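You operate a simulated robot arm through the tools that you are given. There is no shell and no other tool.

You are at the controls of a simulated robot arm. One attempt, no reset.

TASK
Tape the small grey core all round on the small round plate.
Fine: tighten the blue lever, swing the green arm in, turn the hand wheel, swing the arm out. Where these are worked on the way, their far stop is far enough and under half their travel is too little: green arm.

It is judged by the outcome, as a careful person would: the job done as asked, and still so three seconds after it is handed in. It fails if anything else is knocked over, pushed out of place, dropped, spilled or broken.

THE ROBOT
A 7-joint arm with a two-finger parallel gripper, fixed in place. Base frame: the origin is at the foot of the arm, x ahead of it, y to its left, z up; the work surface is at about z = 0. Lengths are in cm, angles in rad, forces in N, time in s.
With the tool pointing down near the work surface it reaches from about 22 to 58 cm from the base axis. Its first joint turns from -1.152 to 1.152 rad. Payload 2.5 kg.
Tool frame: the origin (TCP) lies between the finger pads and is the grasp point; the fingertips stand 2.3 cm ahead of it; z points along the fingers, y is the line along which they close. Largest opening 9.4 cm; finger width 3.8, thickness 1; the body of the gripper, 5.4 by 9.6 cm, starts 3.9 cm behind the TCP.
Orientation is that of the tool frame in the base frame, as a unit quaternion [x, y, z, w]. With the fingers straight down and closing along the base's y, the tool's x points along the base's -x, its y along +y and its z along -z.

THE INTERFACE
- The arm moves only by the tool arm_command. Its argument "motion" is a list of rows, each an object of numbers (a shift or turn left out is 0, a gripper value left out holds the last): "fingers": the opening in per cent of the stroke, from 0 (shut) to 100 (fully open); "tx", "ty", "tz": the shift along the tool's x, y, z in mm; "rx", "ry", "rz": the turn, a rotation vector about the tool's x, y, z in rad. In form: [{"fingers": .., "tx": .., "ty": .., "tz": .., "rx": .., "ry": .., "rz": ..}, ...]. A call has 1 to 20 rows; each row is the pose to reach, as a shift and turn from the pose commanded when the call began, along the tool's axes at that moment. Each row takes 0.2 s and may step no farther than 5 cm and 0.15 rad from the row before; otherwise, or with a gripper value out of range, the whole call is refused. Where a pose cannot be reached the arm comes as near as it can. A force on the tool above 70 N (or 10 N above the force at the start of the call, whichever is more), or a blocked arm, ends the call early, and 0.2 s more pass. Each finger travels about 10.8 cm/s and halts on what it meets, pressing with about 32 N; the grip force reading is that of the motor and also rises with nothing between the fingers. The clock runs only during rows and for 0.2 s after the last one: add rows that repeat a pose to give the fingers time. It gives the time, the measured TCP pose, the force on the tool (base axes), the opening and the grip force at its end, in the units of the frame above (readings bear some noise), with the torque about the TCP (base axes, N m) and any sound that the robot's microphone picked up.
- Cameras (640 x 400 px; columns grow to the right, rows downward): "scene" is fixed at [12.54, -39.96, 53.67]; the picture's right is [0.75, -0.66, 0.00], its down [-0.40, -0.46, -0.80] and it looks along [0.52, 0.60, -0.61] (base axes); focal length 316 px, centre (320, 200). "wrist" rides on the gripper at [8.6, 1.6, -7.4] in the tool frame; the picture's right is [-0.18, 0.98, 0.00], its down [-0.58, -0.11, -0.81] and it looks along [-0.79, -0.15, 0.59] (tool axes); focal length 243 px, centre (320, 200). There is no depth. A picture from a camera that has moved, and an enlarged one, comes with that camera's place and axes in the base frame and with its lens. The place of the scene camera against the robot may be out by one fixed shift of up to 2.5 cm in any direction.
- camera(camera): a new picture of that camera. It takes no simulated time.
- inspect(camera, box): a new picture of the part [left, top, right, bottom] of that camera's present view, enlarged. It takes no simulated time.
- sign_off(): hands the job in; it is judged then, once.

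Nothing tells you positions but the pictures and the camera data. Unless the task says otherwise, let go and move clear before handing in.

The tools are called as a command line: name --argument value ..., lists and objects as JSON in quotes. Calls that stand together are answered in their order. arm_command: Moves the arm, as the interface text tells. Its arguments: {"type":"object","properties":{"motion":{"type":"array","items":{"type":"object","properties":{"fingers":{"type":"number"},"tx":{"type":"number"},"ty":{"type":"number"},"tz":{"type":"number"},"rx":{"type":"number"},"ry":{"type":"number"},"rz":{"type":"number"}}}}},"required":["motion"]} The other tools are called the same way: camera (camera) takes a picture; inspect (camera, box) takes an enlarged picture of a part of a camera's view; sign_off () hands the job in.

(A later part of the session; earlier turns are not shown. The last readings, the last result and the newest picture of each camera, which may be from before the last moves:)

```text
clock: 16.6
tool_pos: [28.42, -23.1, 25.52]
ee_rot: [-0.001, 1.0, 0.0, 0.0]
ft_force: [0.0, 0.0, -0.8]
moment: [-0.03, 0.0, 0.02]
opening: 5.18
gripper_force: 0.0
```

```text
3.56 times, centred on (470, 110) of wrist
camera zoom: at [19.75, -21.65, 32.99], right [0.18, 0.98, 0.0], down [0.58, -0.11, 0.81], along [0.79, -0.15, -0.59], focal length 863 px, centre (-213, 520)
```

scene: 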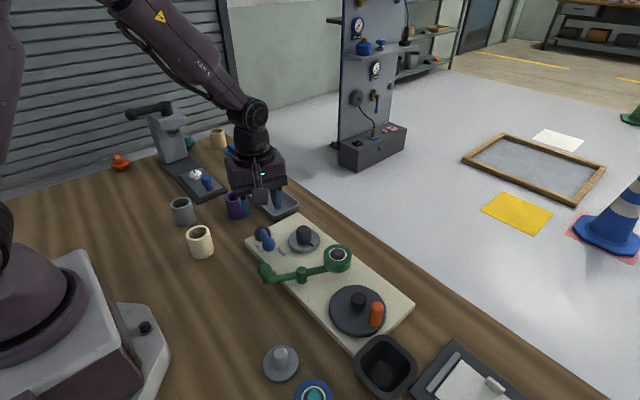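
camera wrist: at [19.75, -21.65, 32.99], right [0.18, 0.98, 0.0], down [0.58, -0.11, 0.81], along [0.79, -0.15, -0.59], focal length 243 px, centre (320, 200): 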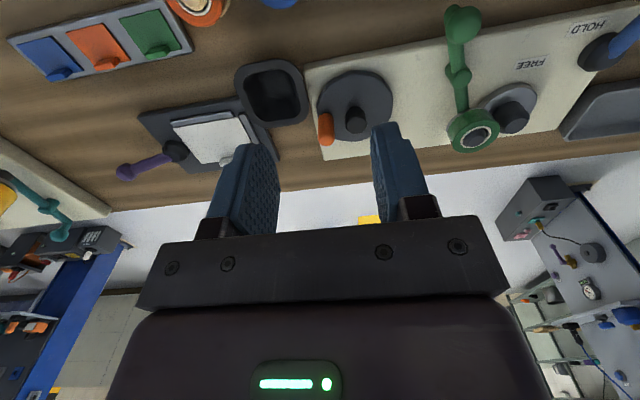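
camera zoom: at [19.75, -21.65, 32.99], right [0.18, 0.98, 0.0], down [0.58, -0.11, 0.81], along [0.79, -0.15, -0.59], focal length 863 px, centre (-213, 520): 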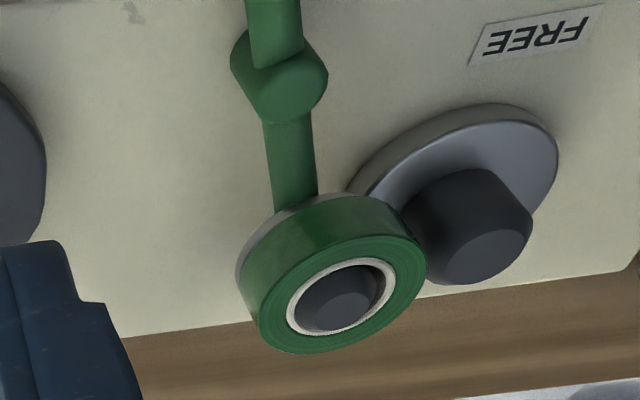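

It is only a stain. I'll bring the gripper above the orange handle, turned so the fingers straddle it along its path (rz about -1.86), which leaves room for a long clockwise stroke.

arm_command --motion '[{"tx": -10, "ty": -1, "tz": 0, "rz": -0.145, "fingers": 42}, {"tx": -20, "ty": -2, "tz": 0, "rz": -0.29}, {"tx": -30, "ty": -3, "tz": 5, "rz": -0.43}, {"tx": -40, "ty": -4, "tz": 10, "rz": -0.575}, {"tx": -50, "ty": -6, "tz": 15, "rz": -0.72}, {"tx": -60, "ty": -7, "tz": 20, "rz": -0.86}, {"tx": -70, "ty": -8, "tz": 25, "rz": -1.0}, {"tx": -80, "ty": -9, "tz": 30, "rz": -1.145}, {"tx": -90, "ty": -10, "tz": 35, "rz": -1.29}, {"tx": -100, "ty": -12, "tz": 45, "rz": -1.435}, {"tx": -110, "ty": -14, "tz": 55, "rz": -1.58}, {"tx": -115, "ty": -15, "tz": 65, "rz": -1.72}, {"tx": -119, "ty": -15, "tz": 75, "rz": -1.864}]'

camera --camera "wrist"

inspect --camera "scene" --box '[290, 220, 450, 380]'

```text
clock: 19.4
tool_pos: [40.38, -24.5, 18.04]
ee_rot: [0.803, -0.596, -0.001, -0.001]
ft_force: [0.9, 0.2, 0.5]
moment: [-0.01, 0.03, -0.01]
opening: 3.94
gripper_force: 0.1
```

```text
taken
camera wrist: at [41.3, -33.26, 25.51], right [-0.99, -0.11, 0.0], down [-0.07, 0.59, 0.81], along [-0.09, 0.8, -0.59], focal length 243 px, centre (320, 200)
```

wrist: 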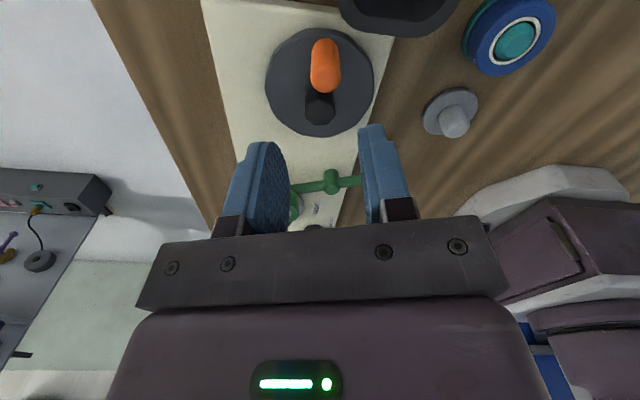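

```text
2.50 times, centred on (370, 300) of scene
camera zoom: at [12.54, -39.96, 53.67], right [0.75, -0.66, 0.0], down [-0.4, -0.46, -0.8], along [0.52, 0.6, -0.61], focal length 791 px, centre (195, -50)
```

zoom: 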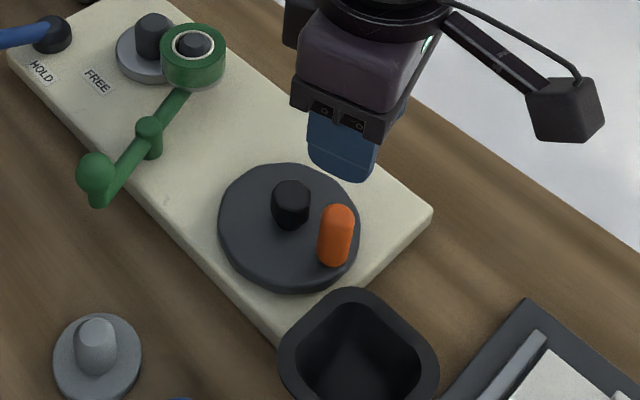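

Orientation is reachable. Refined estimate: wheel centre (40.0, -20.6), handle (40.2, -24.5), radius about 3.9, bin rim about z 4.5. I'll descend around the handle with the tips staying above the bin rim.

arm_command --motion '[{"tx": -0.5, "ty": 1.7, "tz": 30, "rz": 0.12}, {"tx": -0.5, "ty": 1.7, "tz": 60, "rz": 0.24}, {"tx": -0.5, "ty": 1.7, "tz": 85, "rz": 0.24}, {"tx": -0.5, "ty": 1.7, "tz": 101, "rz": 0.24}]'

camera --camera "wrist"

inspect --camera "scene" --box '[290, 220, 450, 380]'

```text
clock: 20.4
tool_pos: [40.13, -24.37, 7.96]
ee_rot: [0.726, -0.688, 0.001, 0.001]
ft_force: [-0.7, 0.0, 0.2]
moment: [0.01, -0.02, 0.03]
opening: 3.97
gripper_force: 0.0
```

```text
taken
camera wrist: at [38.92, -33.25, 15.49], right [-0.99, 0.13, 0.0], down [0.08, 0.59, 0.81], along [0.11, 0.8, -0.59], focal length 243 px, centre (320, 200)
```

wrist: 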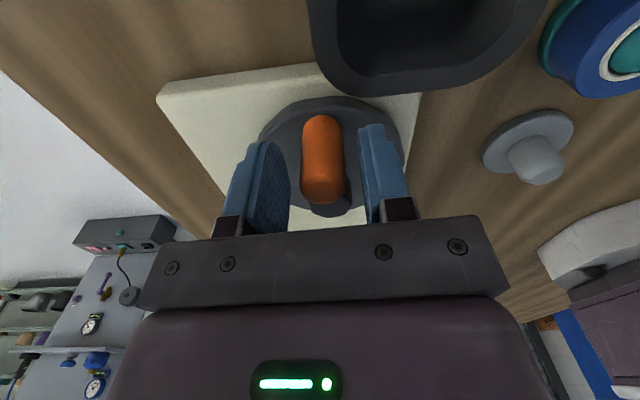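

```text
2.50 times, centred on (370, 300) of scene
camera zoom: at [12.54, -39.96, 53.67], right [0.75, -0.66, 0.0], down [-0.4, -0.46, -0.8], along [0.52, 0.6, -0.61], focal length 791 px, centre (195, -50)
```

zoom: 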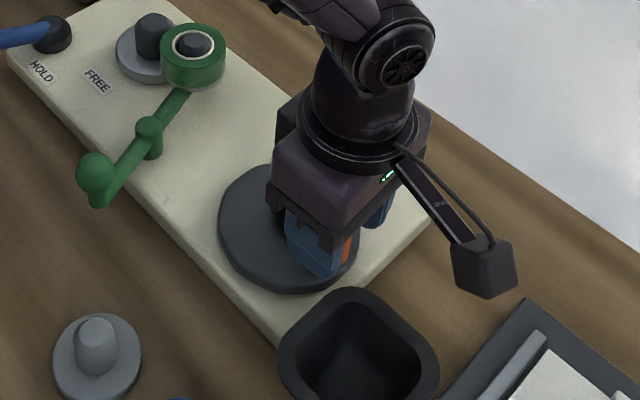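

The handle is centred between the fingers. I'll close loosely on it and try the first clockwise stretch.

arm_command --motion '[{"fingers": 30}, {"fingers": 26}, {"fingers": 26}, {"tx": -0.43, "ty": 5.7, "rz": 0.15}, {"tx": -1.7, "ty": 11.2, "rz": 0.3}, {"tx": -3.8, "ty": 16.5, "rz": 0.45}, {"tx": -6.6, "ty": 21.5, "rz": 0.6}]'

camera --camera "wrist"

inspect --camera "scene" --box '[260, 210, 420, 350]'

```text
clock: 22.0
tool_pos: [37.91, -23.95, 8.09]
ee_rot: [-0.488, 0.873, 0.0, 0.0]
ft_force: [0.8, -0.7, 0.1]
moment: [-0.01, -0.02, 0.03]
opening: 2.53
gripper_force: 0.7
```

```text
taken
camera wrist: at [31.95, -30.56, 15.43], right [-0.74, 0.67, 0.0], down [0.4, 0.44, 0.81], along [0.54, 0.6, -0.59], focal length 243 px, centre (320, 200)
```

wrist: 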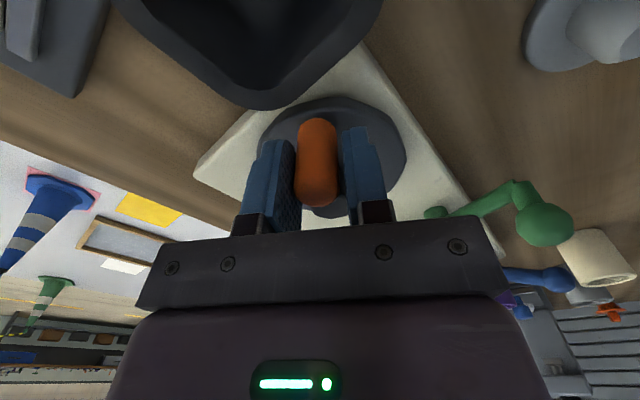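

```text
2.86 times, centred on (340, 280) of scene
camera zoom: at [12.54, -39.96, 53.67], right [0.75, -0.66, 0.0], down [-0.4, -0.46, -0.8], along [0.52, 0.6, -0.61], focal length 904 px, centre (263, -29)
```

zoom: 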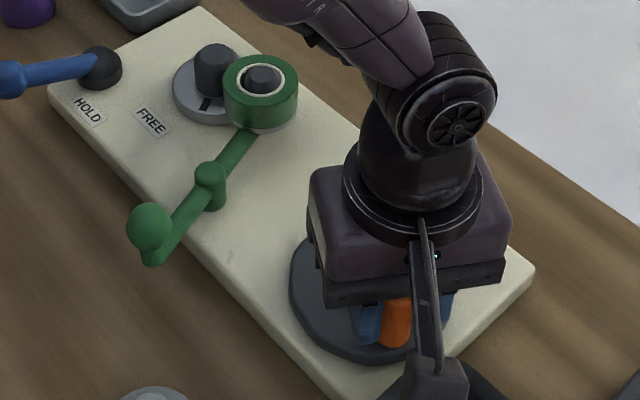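

The wheel turns freely, and the plate's mark has already swung round clockwise (roughly twice as far as the wheel). Continuing the stroke.

arm_command --motion '[{"tx": -0.43, "ty": 5.7, "rz": 0.15}, {"tx": -1.7, "ty": 11.2, "rz": 0.3}, {"tx": -3.8, "ty": 16.5, "rz": 0.45}, {"tx": -6.6, "ty": 21.5, "rz": 0.6}, {"tx": -10.2, "ty": 25.9, "rz": 0.75}, {"tx": -14.4, "ty": 29.8, "rz": 0.9}, {"tx": -19.1, "ty": 33.0, "rz": 1.05}, {"tx": -24.2, "ty": 35.4, "rz": 1.2}]'

camera --camera "wrist"

inspect --camera "scene" --box '[270, 210, 350, 260]'

inspect --camera "scene" --box '[260, 210, 420, 350]'

```text
clock: 23.8
tool_pos: [36.16, -20.03, 7.87]
ee_rot: [0.09, 0.996, 0.0, 0.0]
ft_force: [0.1, -0.7, 0.5]
moment: [-0.02, -0.01, 0.01]
opening: 2.53
gripper_force: 0.8
```

```text
taken
camera wrist: at [27.86, -17.02, 15.42], right [0.36, 0.93, 0.0], down [0.55, -0.21, 0.81], along [0.75, -0.29, -0.59], focal length 243 px, centre (320, 200)
```

wrist: 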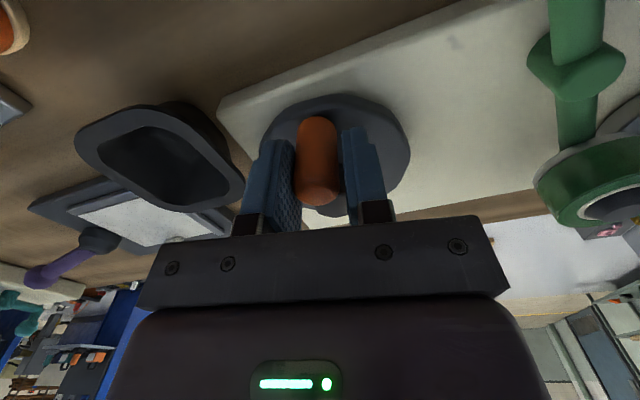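

```text
8.00 times, centred on (310, 235) of scene
camera zoom: at [12.54, -39.96, 53.67], right [0.75, -0.66, 0.0], down [-0.4, -0.46, -0.8], along [0.52, 0.6, -0.61], focal length 2531 px, centre (400, -80)
```

zoom: 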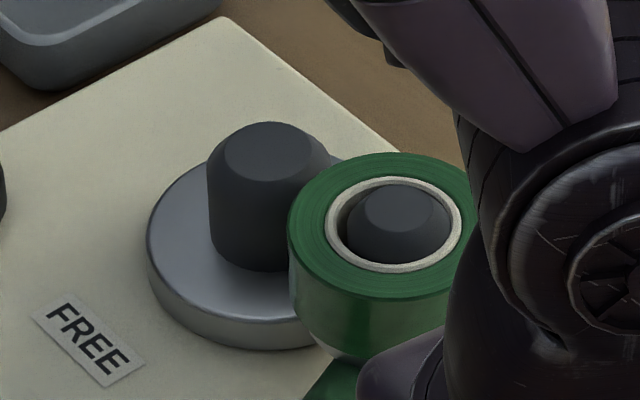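

```text
2.86 times, centred on (340, 280) of scene
camera zoom: at [12.54, -39.96, 53.67], right [0.75, -0.66, 0.0], down [-0.4, -0.46, -0.8], along [0.52, 0.6, -0.61], focal length 904 px, centre (263, -29)
```

zoom: 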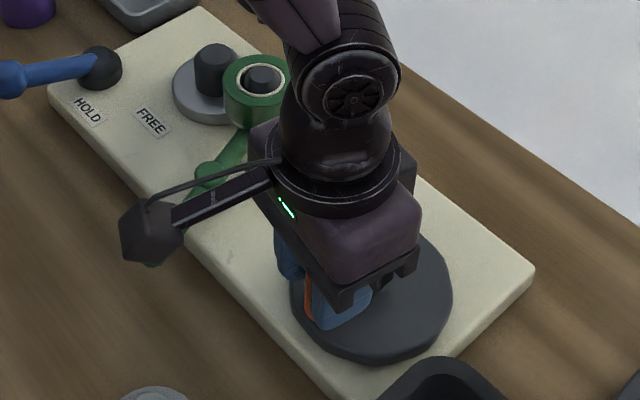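

No tape shows on the core yet; I'll complete more of the turn before judging. Continuing the clockwise stroke.

arm_command --motion '[{"tx": -0.43, "ty": 5.7, "rz": 0.15}, {"tx": -1.7, "ty": 11.2, "rz": 0.3}, {"tx": -3.8, "ty": 16.5, "rz": 0.45}, {"tx": -6.6, "ty": 21.5, "rz": 0.6}, {"tx": -10.2, "ty": 25.9, "rz": 0.75}]'

camera --camera "wrist"

inspect --camera "scene" --box '[270, 210, 350, 260]'

inspect --camera "scene" --box '[260, 210, 420, 350]'

```text
clock: 25.0
tool_pos: [37.58, -17.58, 7.93]
ee_rot: [0.448, 0.894, 0.0, -0.001]
ft_force: [-1.4, -0.2, -0.2]
moment: [0.01, 0.03, 0.02]
opening: 2.48
gripper_force: 0.8
```

```text
taken
camera wrist: at [33.71, -9.82, 15.41], right [0.9, 0.44, 0.0], down [0.26, -0.53, 0.81], along [0.35, -0.72, -0.59], focal length 243 px, centre (320, 200)
```

wrist: 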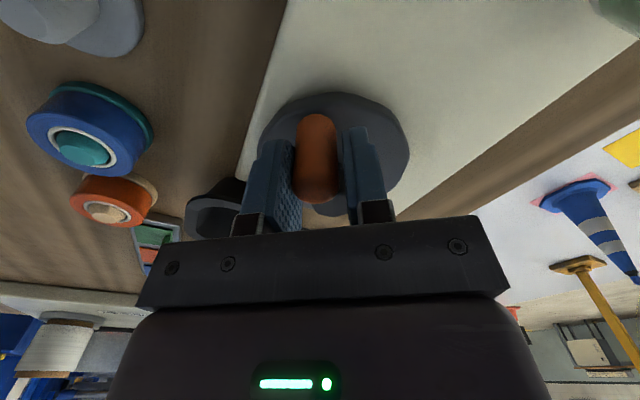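

```text
8.00 times, centred on (310, 235) of scene
camera zoom: at [12.54, -39.96, 53.67], right [0.75, -0.66, 0.0], down [-0.4, -0.46, -0.8], along [0.52, 0.6, -0.61], focal length 2531 px, centre (400, -80)
```

zoom: 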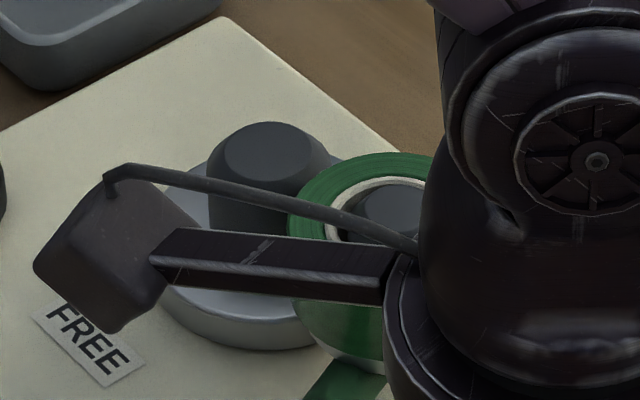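

```text
2.86 times, centred on (340, 280) of scene
camera zoom: at [12.54, -39.96, 53.67], right [0.75, -0.66, 0.0], down [-0.4, -0.46, -0.8], along [0.52, 0.6, -0.61], focal length 904 px, centre (263, -29)
```

zoom: 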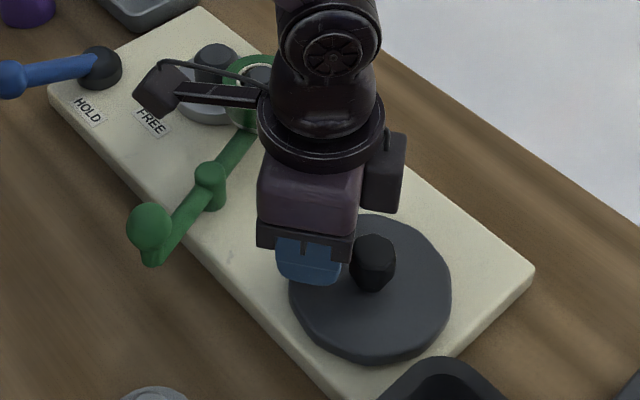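

arm_command --motion '[{"tx": -0.43, "ty": 5.7, "rz": 0.15}, {"tx": -1.7, "ty": 11.2, "rz": 0.3}, {"tx": -3.8, "ty": 16.5, "rz": 0.45}, {"tx": -6.6, "ty": 21.5, "rz": 0.6}, {"tx": -10.2, "ty": 25.9, "rz": 0.75}]'

camera --camera "wrist"

inspect --camera "scene" --box '[270, 210, 350, 260]'

inspect --camera "scene" --box '[260, 210, 420, 350]'

```text
clock: 26.2
tool_pos: [40.32, -17.07, 8.07]
ee_rot: [0.745, 0.668, 0.0, 0.0]
ft_force: [-1.7, 1.3, -0.5]
moment: [0.0, 0.01, -0.02]
opening: 2.52
gripper_force: 1.0
```

```text
taken
camera wrist: at [42.74, -8.63, 15.45], right [0.96, -0.29, 0.0], down [-0.17, -0.57, 0.81], along [-0.23, -0.77, -0.59], focal length 243 px, centre (320, 200)
```

wrist: 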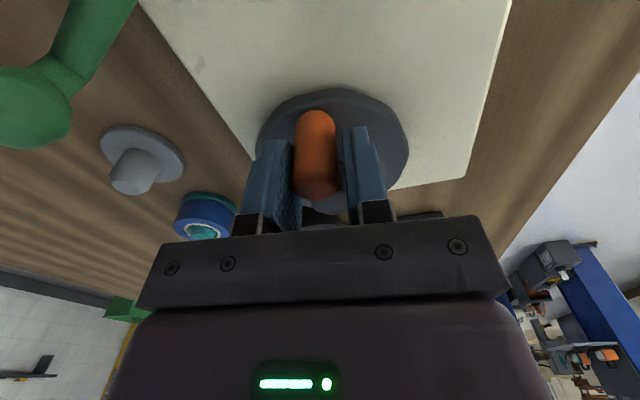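

```text
8.00 times, centred on (310, 235) of scene
camera zoom: at [12.54, -39.96, 53.67], right [0.75, -0.66, 0.0], down [-0.4, -0.46, -0.8], along [0.52, 0.6, -0.61], focal length 2531 px, centre (400, -80)
```

zoom: 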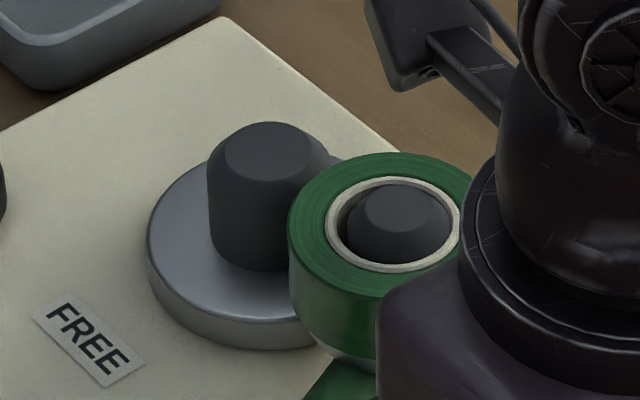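

```text
2.86 times, centred on (340, 280) of scene
camera zoom: at [12.54, -39.96, 53.67], right [0.75, -0.66, 0.0], down [-0.4, -0.46, -0.8], along [0.52, 0.6, -0.61], focal length 904 px, centre (263, -29)
```

zoom: 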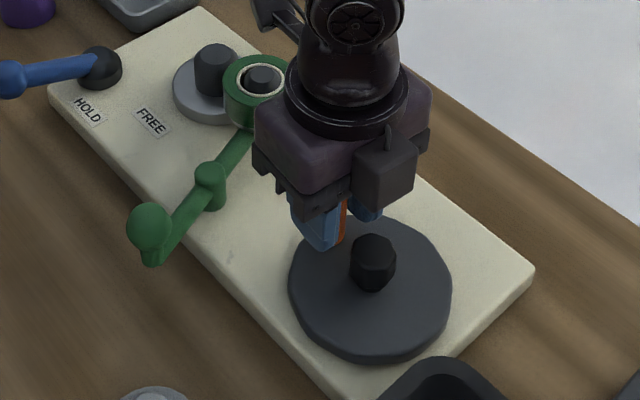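

Still free-running. The mark remains hidden behind the core/roll, so I'll go on with the turn as far as the wrist allows.

arm_command --motion '[{"tx": -0.43, "ty": 5.7, "rz": 0.15}, {"tx": -1.7, "ty": 11.2, "rz": 0.3}, {"tx": -3.8, "ty": 16.5, "rz": 0.45}]'

inspect --camera "scene" --box '[270, 210, 350, 260]'

inspect --camera "scene" --box '[260, 210, 420, 350]'

```text
clock: 27.0
tool_pos: [41.88, -17.5, 8.03]
ee_rot: [0.875, 0.484, 0.0, 0.001]
ft_force: [-1.1, -0.2, 0.5]
moment: [0.01, 0.01, 0.04]
opening: 2.5
gripper_force: 0.0
```

```text
8.00 times, centred on (310, 235) of scene
camera zoom: at [12.54, -39.96, 53.67], right [0.75, -0.66, 0.0], down [-0.4, -0.46, -0.8], along [0.52, 0.6, -0.61], focal length 2531 px, centre (400, -80)
```

zoom: 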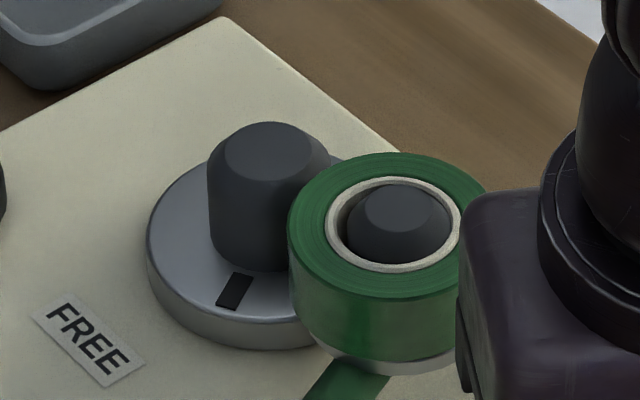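

```text
2.86 times, centred on (340, 280) of scene
camera zoom: at [12.54, -39.96, 53.67], right [0.75, -0.66, 0.0], down [-0.4, -0.46, -0.8], along [0.52, 0.6, -0.61], focal length 904 px, centre (263, -29)
```

zoom: 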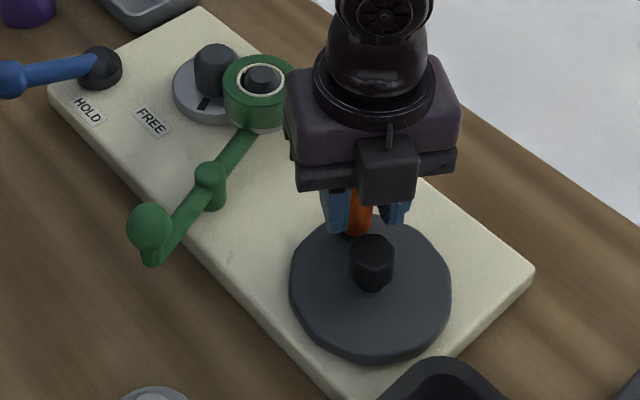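

The mark shows the plate turns twice per wheel turn and has made over a full turn already, but no tape is visible on the core yet. I'll regrasp to give the wheel a complete turn: open, lift, and turn the wrist back.

arm_command --motion '[{"fingers": 42}, {"fingers": 42}, {"tz": -35}, {"tz": -70}, {"tz": -100, "rz": -0.14}, {"tz": -100, "rz": -0.28}, {"tz": -100, "rz": -0.42}, {"tz": -100, "rz": -0.56}, {"tz": -100, "rz": -0.7}, {"tz": -100, "rz": -0.84}, {"tz": -100, "rz": -0.98}, {"tz": -100, "rz": -1.12}, {"tz": -100, "rz": -1.26}, {"tz": -100, "rz": -1.4}, {"tz": -100, "rz": -1.54}, {"tz": -100, "rz": -1.68}, {"tz": -100, "rz": -1.82}, {"tz": -100, "rz": -1.96}, {"tz": -100, "rz": -2.1}]'

camera --camera "wrist"

inspect --camera "scene" --box '[260, 210, 420, 350]'

```text
clock: 31.0
tool_pos: [41.88, -17.45, 17.9]
ee_rot: [0.012, 1.0, 0.0, 0.0]
ft_force: [-0.1, 0.4, -0.8]
moment: [0.04, 0.01, 0.01]
opening: 3.97
gripper_force: 0.1
```

```text
taken
camera wrist: at [33.25, -15.76, 25.45], right [0.21, 0.98, 0.0], down [0.58, -0.12, 0.81], along [0.79, -0.17, -0.59], focal length 243 px, centre (320, 200)
```

wrist: 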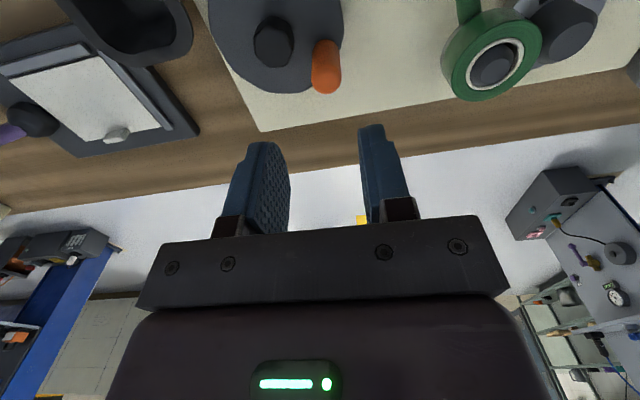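

```text
2.86 times, centred on (340, 280) of scene
camera zoom: at [12.54, -39.96, 53.67], right [0.75, -0.66, 0.0], down [-0.4, -0.46, -0.8], along [0.52, 0.6, -0.61], focal length 904 px, centre (263, -29)
```

zoom: 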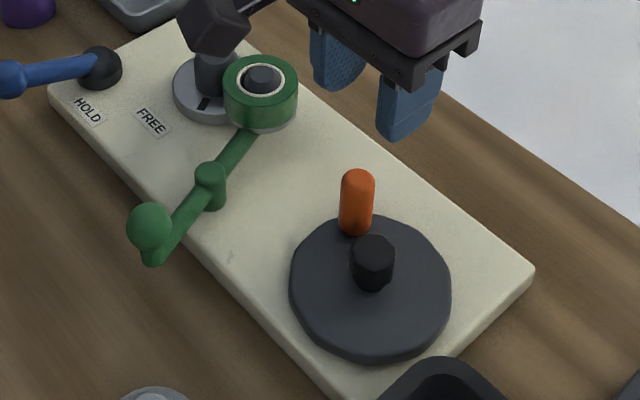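

inspect --camera "wrist" --box '[420, 0, 640, 120]'

inspect --camera "scene" --box '[290, 215, 350, 260]'

```text
2.91 times, centred on (530, 60) of wrist
camera zoom: at [33.25, -15.76, 25.45], right [0.21, 0.98, 0.0], down [0.58, -0.12, 0.81], along [0.79, -0.17, -0.59], focal length 706 px, centre (-291, 607)
```

zoom: 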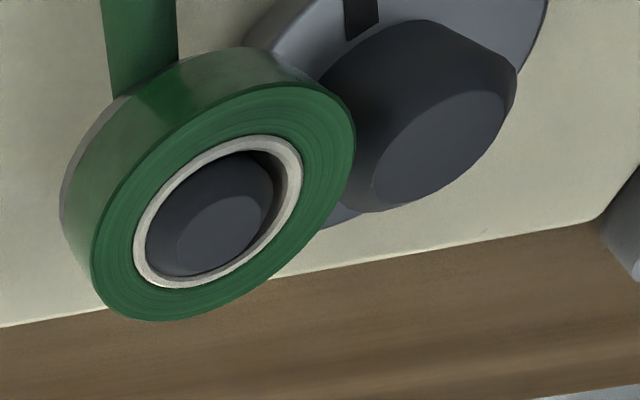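

```text
8.89 times, centred on (320, 238) of scene
camera zoom: at [12.54, -39.96, 53.67], right [0.75, -0.66, 0.0], down [-0.4, -0.46, -0.8], along [0.52, 0.6, -0.61], focal length 2812 px, centre (320, -133)
```

zoom: 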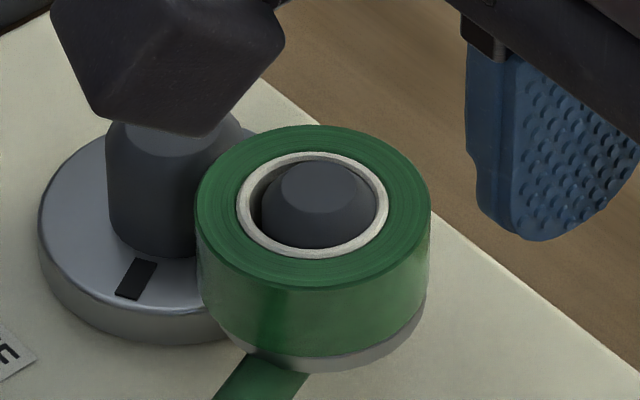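

The roll is firmly against the core, but no tape shows yet. I'll finish turning the wrist, lower around the handle again and complete the wheel's full turn.

arm_command --motion '[{"rz": -0.14}, {"rz": -0.28}, {"rz": -0.42}, {"rz": -0.56}, {"rz": -0.7}, {"rz": -0.84}, {"rz": -0.98}, {"rz": -1.042}, {"rz": -1.042, "tz": 35}, {"rz": -1.042, "tz": 70}, {"rz": -1.042, "tz": 100}]'

camera --camera "wrist"

inspect --camera "scene" --box '[260, 210, 420, 350]'

```text
clock: 33.4
tool_pos: [41.81, -17.41, 7.94]
ee_rot: [-0.487, 0.873, 0.0, -0.001]
ft_force: [0.5, -0.2, -0.4]
moment: [-0.01, 0.01, 0.01]
opening: 3.93
gripper_force: 0.1
```

```text
taken
camera wrist: at [35.79, -24.0, 15.37], right [-0.74, 0.67, 0.0], down [0.4, 0.44, 0.81], along [0.54, 0.6, -0.59], focal length 243 px, centre (320, 200)
```

wrist: 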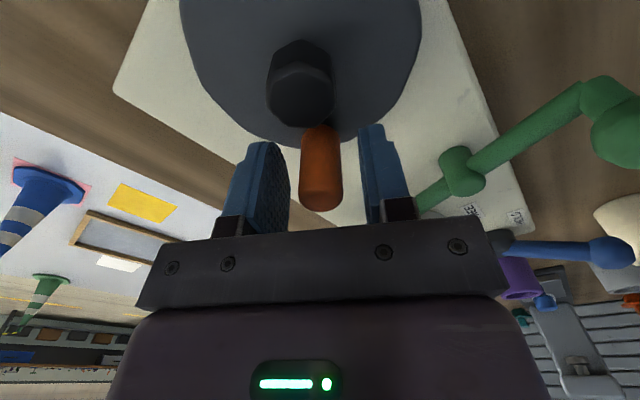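

```text
2.86 times, centred on (340, 280) of scene
camera zoom: at [12.54, -39.96, 53.67], right [0.75, -0.66, 0.0], down [-0.4, -0.46, -0.8], along [0.52, 0.6, -0.61], focal length 904 px, centre (263, -29)
```

zoom: 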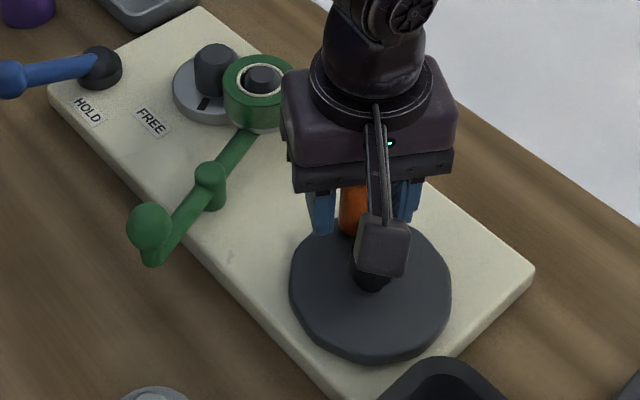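

Handle is again centred. I'll continue clockwise with the hub now on the other side of the hand.

arm_command --motion '[{"fingers": 30}, {"fingers": 26}, {"fingers": 26}, {"tx": 0.43, "ty": -5.7, "rz": 0.15}, {"tx": 1.7, "ty": -11.2, "rz": 0.3}, {"tx": 3.8, "ty": -16.5, "rz": 0.45}, {"tx": 6.6, "ty": -21.5, "rz": 0.6}, {"tx": 10.2, "ty": -25.9, "rz": 0.75}, {"tx": 14.4, "ty": -29.8, "rz": 0.9}, {"tx": 19.1, "ty": -33.0, "rz": 1.05}, {"tx": 24.2, "ty": -35.4, "rz": 1.2}]'

camera --camera "wrist"

inspect --camera "scene" --box '[260, 210, 420, 350]'

```text
clock: 35.8
tool_pos: [43.62, -21.43, 8.02]
ee_rot: [0.093, 0.996, 0.0, 0.0]
ft_force: [0.1, 1.6, -0.9]
moment: [0.04, -0.04, 0.01]
opening: 2.51
gripper_force: 0.6
```

```text
taken
camera wrist: at [35.35, -18.3, 15.44], right [0.36, 0.93, 0.0], down [0.55, -0.21, 0.81], along [0.75, -0.29, -0.59], focal length 243 px, centre (320, 200)
```

wrist: 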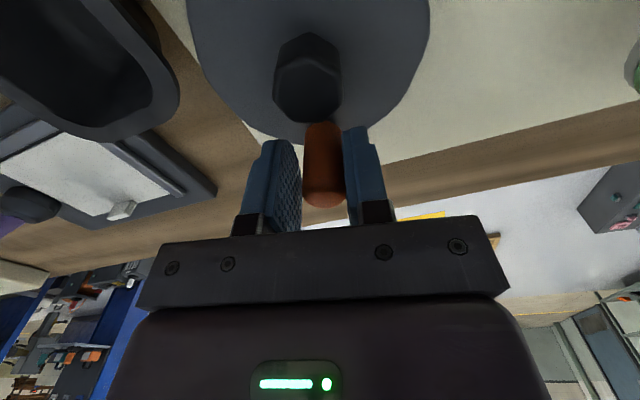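

```text
2.86 times, centred on (340, 280) of scene
camera zoom: at [12.54, -39.96, 53.67], right [0.75, -0.66, 0.0], down [-0.4, -0.46, -0.8], along [0.52, 0.6, -0.61], focal length 904 px, centre (263, -29)
```

zoom: 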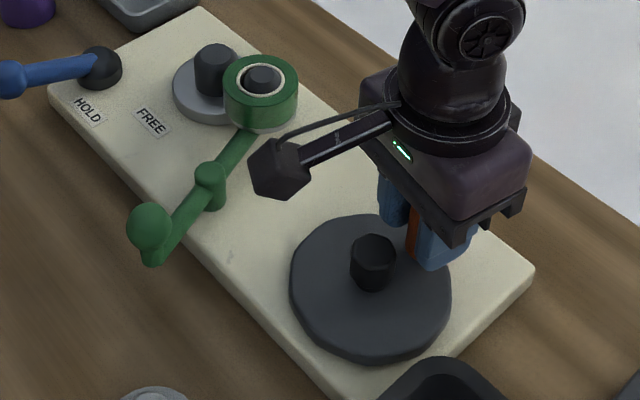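

arm_command --motion '[{"tx": 0.43, "ty": -5.7, "rz": 0.15}, {"tx": 1.7, "ty": -11.2, "rz": 0.3}, {"tx": 3.8, "ty": -16.5, "rz": 0.45}, {"tx": 6.6, "ty": -21.5, "rz": 0.6}, {"tx": 10.2, "ty": -25.9, "rz": 0.75}, {"tx": 14.4, "ty": -29.8, "rz": 0.9}, {"tx": 19.1, "ty": -33.0, "rz": 1.05}, {"tx": 24.2, "ty": -35.4, "rz": 1.2}, {"tx": 29.7, "ty": -37.1, "rz": 1.35}, {"tx": 35.3, "ty": -37.9, "rz": 1.5}, {"tx": 41, "ty": -37.9, "rz": 1.65}, {"tx": 46.6, "ty": -37, "rz": 1.8}]'

camera --camera "wrist"

inspect --camera "scene" --box '[260, 210, 420, 350]'

inspect --camera "scene" --box '[290, 215, 350, 260]'

```text
clock: 38.4
tool_pos: [38.11, -24.25, 7.96]
ee_rot: [0.838, 0.546, 0.0, 0.0]
ft_force: [0.3, -0.8, -0.1]
moment: [-0.01, -0.05, -0.01]
opening: 2.49
gripper_force: 0.8
```

```text
taken
camera wrist: at [43.27, -17.12, 15.42], right [0.82, -0.57, 0.0], down [-0.33, -0.49, 0.81], along [-0.46, -0.66, -0.59], focal length 243 px, centre (320, 200)
```

wrist: 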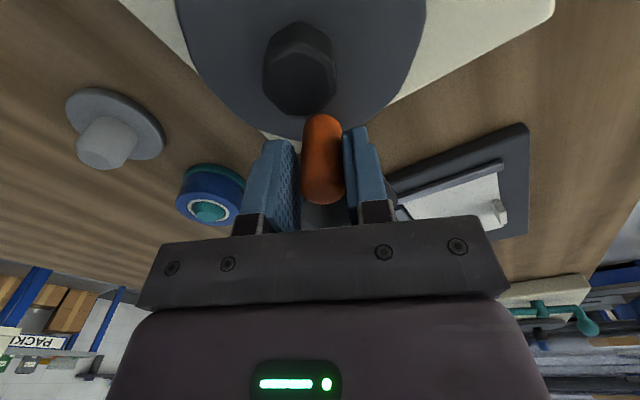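

```text
2.86 times, centred on (340, 280) of scene
camera zoom: at [12.54, -39.96, 53.67], right [0.75, -0.66, 0.0], down [-0.4, -0.46, -0.8], along [0.52, 0.6, -0.61], focal length 904 px, centre (263, -29)
```

zoom: 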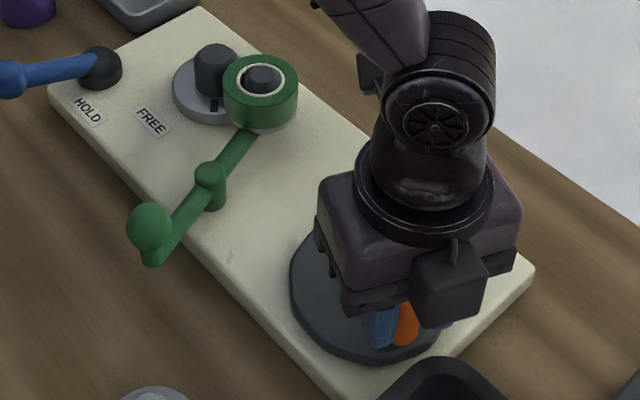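

```text
8.89 times, centred on (320, 238) of scene
camera zoom: at [12.54, -39.96, 53.67], right [0.75, -0.66, 0.0], down [-0.4, -0.46, -0.8], along [0.52, 0.6, -0.61], focal length 2812 px, centre (320, -133)
```

zoom: 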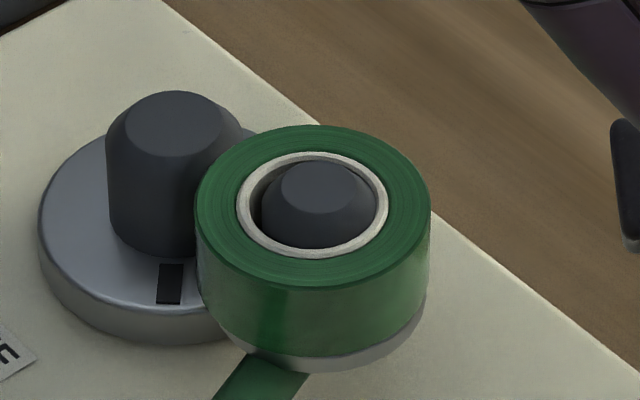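

A full wheel turn has left nothing on the dark post, so that post must be an empty spindle. The hollow grey cylinder on the table must be the core, which has to go on the plate first. I'll release the handle, lift and turn back to survey the hollow cylinders.

arm_command --motion '[{"fingers": 42}, {"fingers": 42}, {"tz": -35}, {"tz": -70}, {"tz": -110, "rz": -0.14}, {"tz": -140, "rz": -0.28}, {"tz": -170, "rz": -0.42}, {"tz": -170, "rz": -0.56}, {"tz": -170, "rz": -0.7}, {"tz": -170, "rz": -0.84}, {"tz": -170, "rz": -0.98}, {"tz": -170, "rz": -1.12}, {"tz": -170, "rz": -1.26}, {"tz": -170, "rz": -1.4}, {"tz": -170, "rz": -1.54}, {"tz": -170, "rz": -1.68}, {"tz": -170, "rz": -1.82}, {"tz": -170, "rz": -1.96}, {"tz": -170, "rz": -1.984}]'

camera --camera "scene"

inspect --camera "scene" --box '[150, 110, 270, 270]'

camera --camera "wrist"

```text
clock: 42.4
tool_pos: [38.31, -24.21, 24.94]
ee_rot: [-0.001, 1.0, -0.001, 0.0]
ft_force: [-0.1, -0.5, -0.1]
moment: [0.01, 0.01, 0.01]
opening: 3.97
gripper_force: 0.0
```

```text
taken
```

scene: 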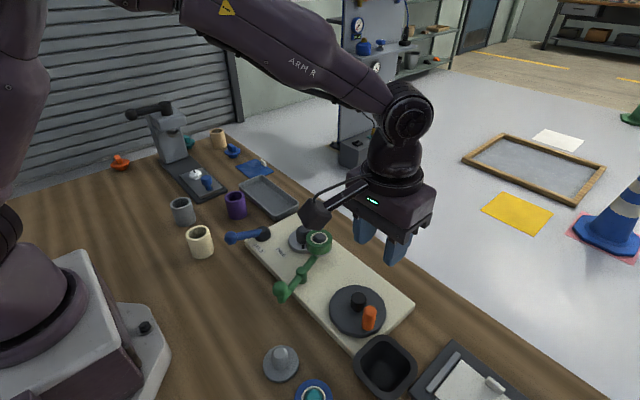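

```text
2.50 times, centred on (210, 190) of scene
camera zoom: at [12.54, -39.96, 53.67], right [0.75, -0.66, 0.0], down [-0.4, -0.46, -0.8], along [0.52, 0.6, -0.61], focal length 791 px, centre (595, 225)
```

zoom: 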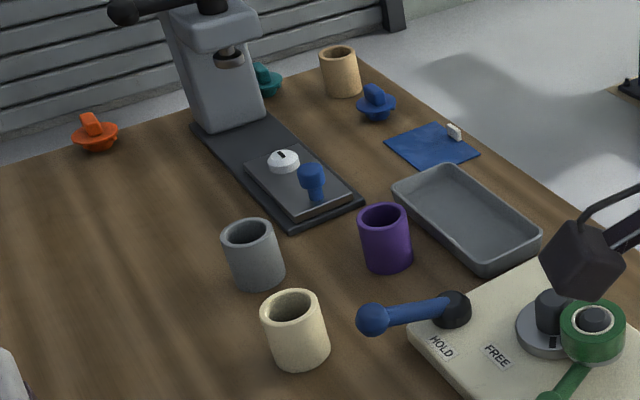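

```text
taken
camera wrist: at [29.6, -22.65, 32.42], right [0.18, 0.98, 0.0], down [0.58, -0.11, 0.81], along [0.79, -0.15, -0.59], focal length 243 px, centre (320, 200)
```

wrist: 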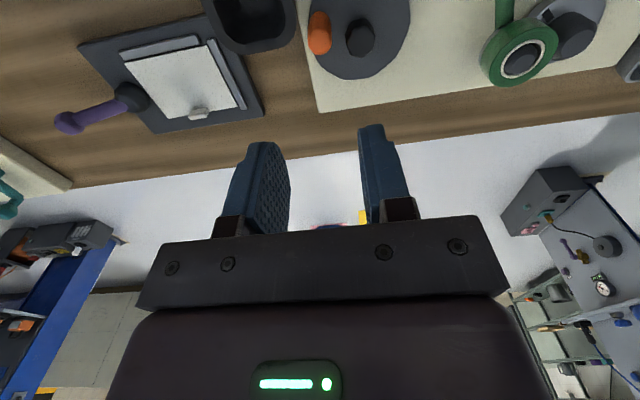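

There is exactly one grey hollow core, next to the cream and purple ones. So first I must undo: swing the green arm out, free the lever, and then place the grey core on the spindle. I'll go over the green knob now.

arm_command --motion '[{"tx": 20, "ty": 35, "fingers": 55}, {"tx": 40, "ty": 70, "tz": 10}, {"tx": 60, "ty": 105, "tz": 30}, {"tx": 77, "ty": 138, "tz": 69}]'

camera --camera "wrist"

inspect --camera "scene" --box '[220, 200, 380, 320]'

```text
refused: row 4 steps farther than a row can; nothing moved
```

```text
taken
camera wrist: at [29.6, -22.65, 32.42], right [0.18, 0.98, 0.0], down [0.58, -0.11, 0.81], along [0.79, -0.15, -0.59], focal length 243 px, centre (320, 200)
```

wrist: 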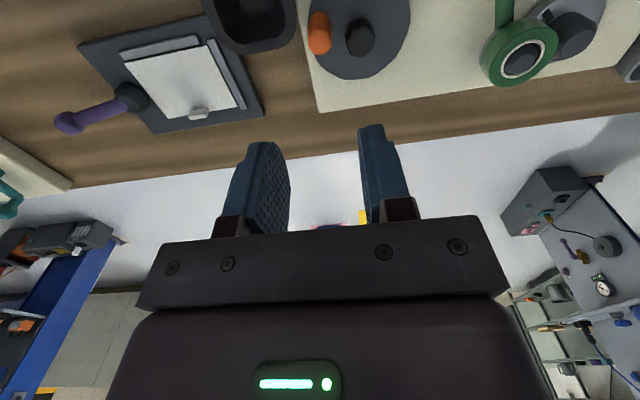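

```text
3.33 times, centred on (300, 260) of scene
camera zoom: at [12.54, -39.96, 53.67], right [0.75, -0.66, 0.0], down [-0.4, -0.46, -0.8], along [0.52, 0.6, -0.61], focal length 1055 px, centre (387, 0)
```

zoom: 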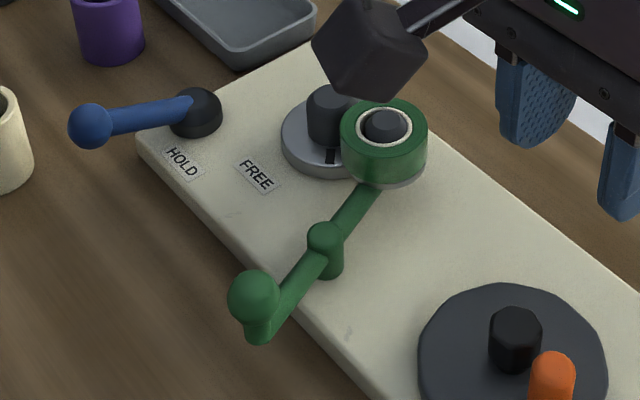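

The last step was too long, so I'll split it into smaller ones.

arm_command --motion '[{"tx": 18, "ty": 32, "fingers": 55}, {"tx": 36, "ty": 64, "tz": 10}, {"tx": 54, "ty": 96, "tz": 25}, {"tx": 70, "ty": 125, "tz": 45}, {"tx": 77, "ty": 138, "tz": 69}]'

camera --camera "wrist"

inspect --camera "scene" --box '[220, 200, 380, 320]'

```text
clock: 43.6
tool_pos: [30.62, -10.34, 18.13]
ee_rot: [-0.001, 1.0, 0.0, 0.0]
ft_force: [0.4, -1.4, 0.4]
moment: [0.01, -0.02, -0.04]
opening: 5.18
gripper_force: 0.0
```

```text
taken
camera wrist: at [21.94, -8.79, 25.59], right [0.18, 0.98, 0.0], down [0.58, -0.11, 0.81], along [0.79, -0.15, -0.59], focal length 243 px, centre (320, 200)
```

wrist: 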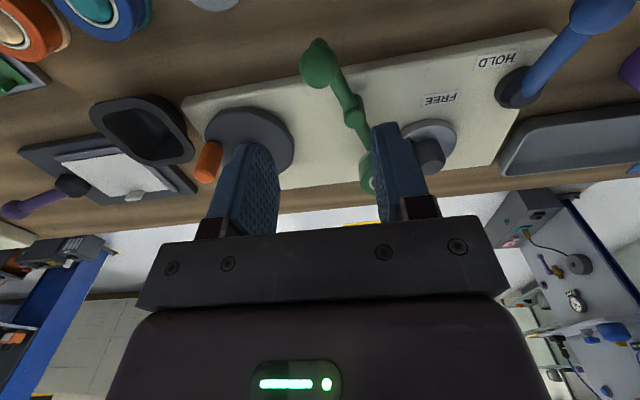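

```text
3.33 times, centred on (300, 260) of scene
camera zoom: at [12.54, -39.96, 53.67], right [0.75, -0.66, 0.0], down [-0.4, -0.46, -0.8], along [0.52, 0.6, -0.61], focal length 1055 px, centre (387, 0)
```

zoom: 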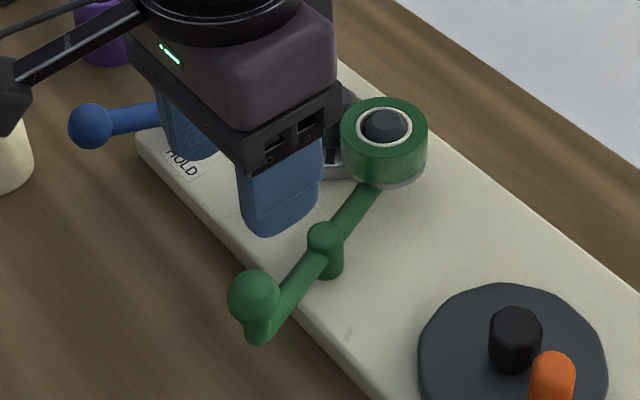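

arm_command --motion '[{"tx": 3, "tz": 35}, {"tx": 3, "tz": 70}, {"tx": 3, "tz": 96}, {"tx": 5, "ty": 11, "tz": 96}, {"tx": 7, "ty": 22, "tz": 96}, {"tx": 7, "ty": 33, "tz": 96}, {"tx": 6, "ty": 44, "tz": 96}, {"tx": 4, "ty": 54, "tz": 96}]'

camera --camera "wrist"

inspect --camera "scene" --box '[220, 200, 380, 320]'

```text
clock: 45.4
tool_pos: [30.37, -4.95, 8.47]
ee_rot: [0.0, 1.0, 0.001, 0.0]
ft_force: [0.0, -0.1, -0.7]
moment: [-0.03, 0.0, 0.03]
opening: 5.17
gripper_force: 0.0
```

```text
taken
camera wrist: at [21.61, -3.4, 15.89], right [0.18, 0.98, 0.0], down [0.58, -0.11, 0.81], along [0.79, -0.15, -0.59], focal length 243 px, centre (320, 200)
```

wrist: 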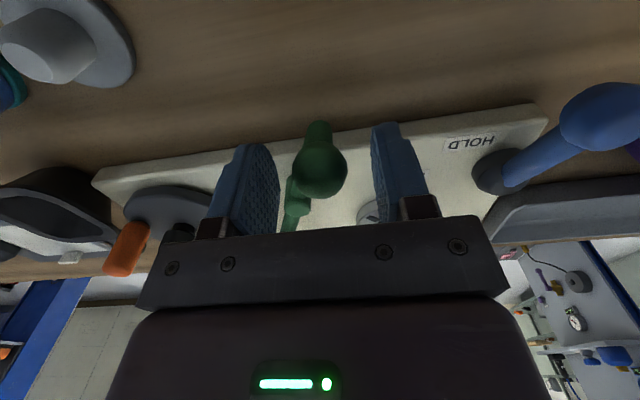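

```text
3.33 times, centred on (300, 260) of scene
camera zoom: at [12.54, -39.96, 53.67], right [0.75, -0.66, 0.0], down [-0.4, -0.46, -0.8], along [0.52, 0.6, -0.61], focal length 1055 px, centre (387, 0)
```

zoom: 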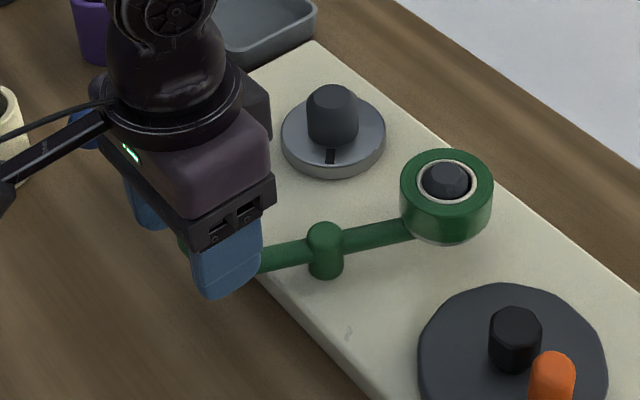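

The arm is back at its original out position. Now up and over to the lever ball near (30, 7.9) to set it FREE.

arm_command --motion '[{"tz": -40}, {"tz": -80}, {"tz": -95, "ty": 30, "fingers": 50}, {"tz": -95, "ty": 70}, {"tz": -95, "ty": 110}, {"tx": 4, "tz": -95, "ty": 128.5}]'

camera --camera "wrist"

inspect --camera "scene" --box '[160, 170, 380, 320]'

```text
clock: 46.8
tool_pos: [29.88, 7.87, 18.06]
ee_rot: [0.0, 1.0, 0.001, 0.001]
ft_force: [0.3, 0.3, -0.2]
moment: [-0.01, -0.01, -0.01]
opening: 4.68
gripper_force: 0.1
```

```text
taken
camera wrist: at [21.1, 9.37, 25.5], right [0.18, 0.98, 0.0], down [0.58, -0.11, 0.81], along [0.79, -0.15, -0.59], focal length 243 px, centre (320, 200)
```

wrist: 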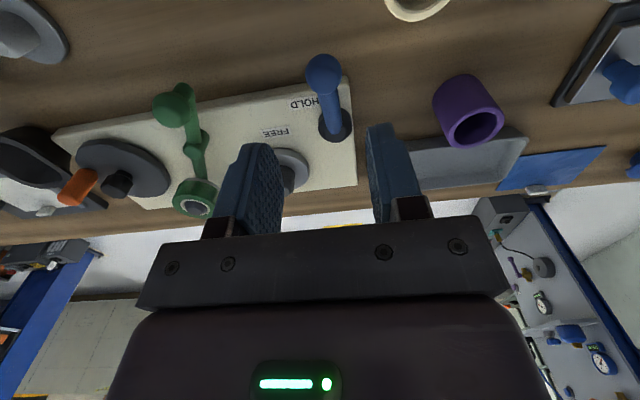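

```text
2.67 times, centred on (270, 245) of scene
camera zoom: at [12.54, -39.96, 53.67], right [0.75, -0.66, 0.0], down [-0.4, -0.46, -0.8], along [0.52, 0.6, -0.61], focal length 844 px, centre (453, 80)
```

zoom: 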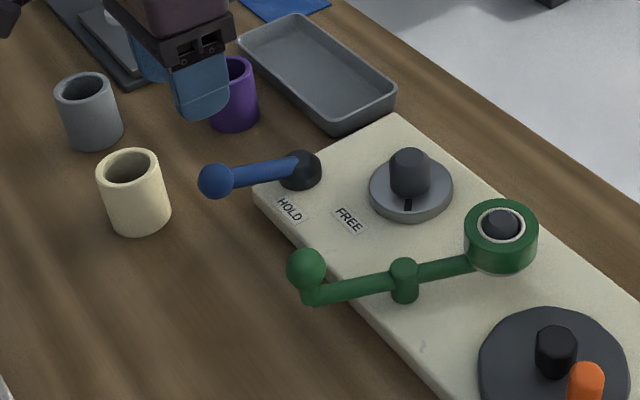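

arm_command --motion '[{"tx": -1, "tz": 35}, {"tx": -1, "tz": 70}, {"tx": -1, "tz": 101}]'

camera --camera "wrist"

```text
clock: 47.6
tool_pos: [29.94, 7.93, 7.75]
ee_rot: [0.0, 1.0, 0.0, 0.001]
ft_force: [0.2, 0.4, -0.1]
moment: [0.0, 0.04, 0.0]
opening: 4.71
gripper_force: 0.1
```

```text
taken
camera wrist: at [21.29, 9.49, 15.22], right [0.18, 0.98, 0.0], down [0.58, -0.11, 0.81], along [0.79, -0.15, -0.59], focal length 243 px, centre (320, 200)
```

wrist: 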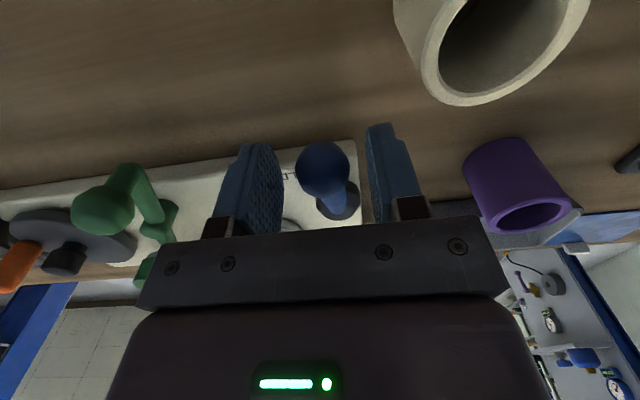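

Straddled. Now I'll sweep counter-clockwise back towards FREE.

arm_command --motion '[{"tx": -0.9, "ty": -11.4, "rz": -0.15}, {"tx": -3.4, "ty": -22.5, "rz": -0.3}, {"tx": -7.6, "ty": -33.1, "rz": -0.45}, {"tx": -13.3, "ty": -42.9, "rz": -0.6}, {"tx": -20.4, "ty": -51.8, "rz": -0.75}, {"tx": -28.8, "ty": -59.5, "rz": -0.9}, {"tx": -38.2, "ty": -65.9, "rz": -1.05}, {"tx": -48.5, "ty": -70.8, "rz": -1.2}]'

camera --camera "wrist"

inspect --camera "scene" --box '[210, 180, 350, 290]'

```text
clock: 49.4
tool_pos: [34.71, 0.88, 7.85]
ee_rot: [-0.566, 0.824, 0.0, 0.0]
ft_force: [-2.1, 0.0, -0.1]
moment: [0.03, 0.03, 0.04]
opening: 4.77
gripper_force: 0.6
```

```text
taken
camera wrist: at [30.04, -6.75, 15.36], right [-0.85, 0.53, 0.0], down [0.31, 0.5, 0.81], along [0.42, 0.69, -0.59], focal length 243 px, centre (320, 200)
```

wrist: 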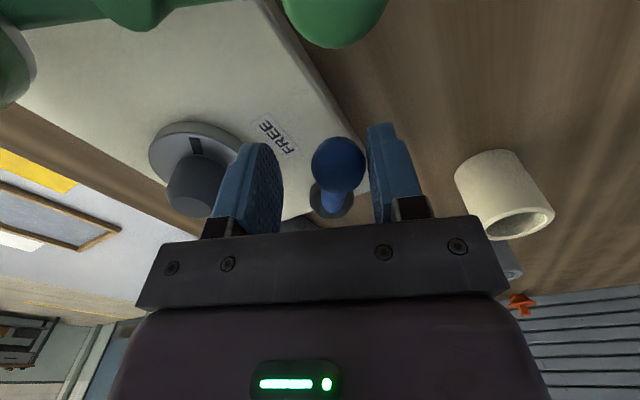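

```text
3.64 times, centred on (280, 235) of scene
camera zoom: at [12.54, -39.96, 53.67], right [0.75, -0.66, 0.0], down [-0.4, -0.46, -0.8], along [0.52, 0.6, -0.61], focal length 1150 px, centre (466, 73)
```

zoom: 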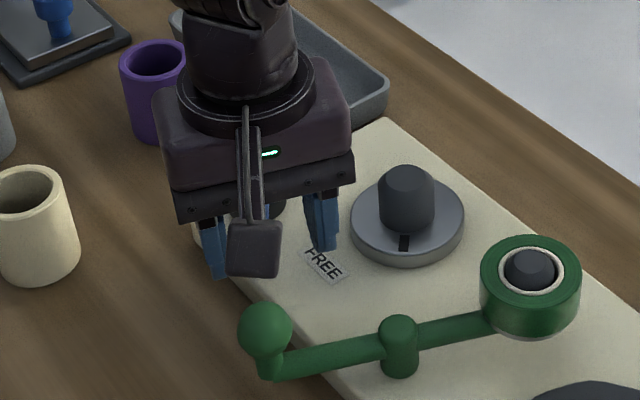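

arm_command --motion '[{"tx": -0.2, "ty": -6, "rz": -0.08}, {"tx": -0.9, "ty": -11.4, "rz": -0.15}, {"tx": -1.8, "ty": -16, "rz": -0.21}]'

camera --camera "wrist"

```text
clock: 50.2
tool_pos: [36.17, 0.33, 7.82]
ee_rot: [-0.648, 0.761, 0.001, -0.001]
ft_force: [-3.2, 0.7, 1.1]
moment: [0.04, 0.04, -0.04]
opening: 4.84
gripper_force: 1.5
```

```text
taken
camera wrist: at [33.25, -7.96, 15.26], right [-0.94, 0.34, 0.0], down [0.2, 0.56, 0.81], along [0.27, 0.76, -0.59], focal length 243 px, centre (320, 200)
```

wrist: 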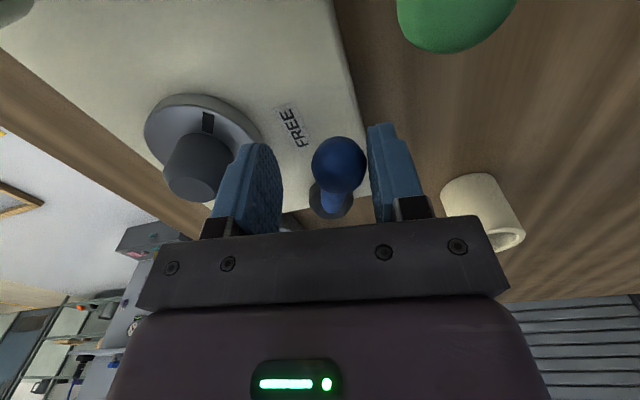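

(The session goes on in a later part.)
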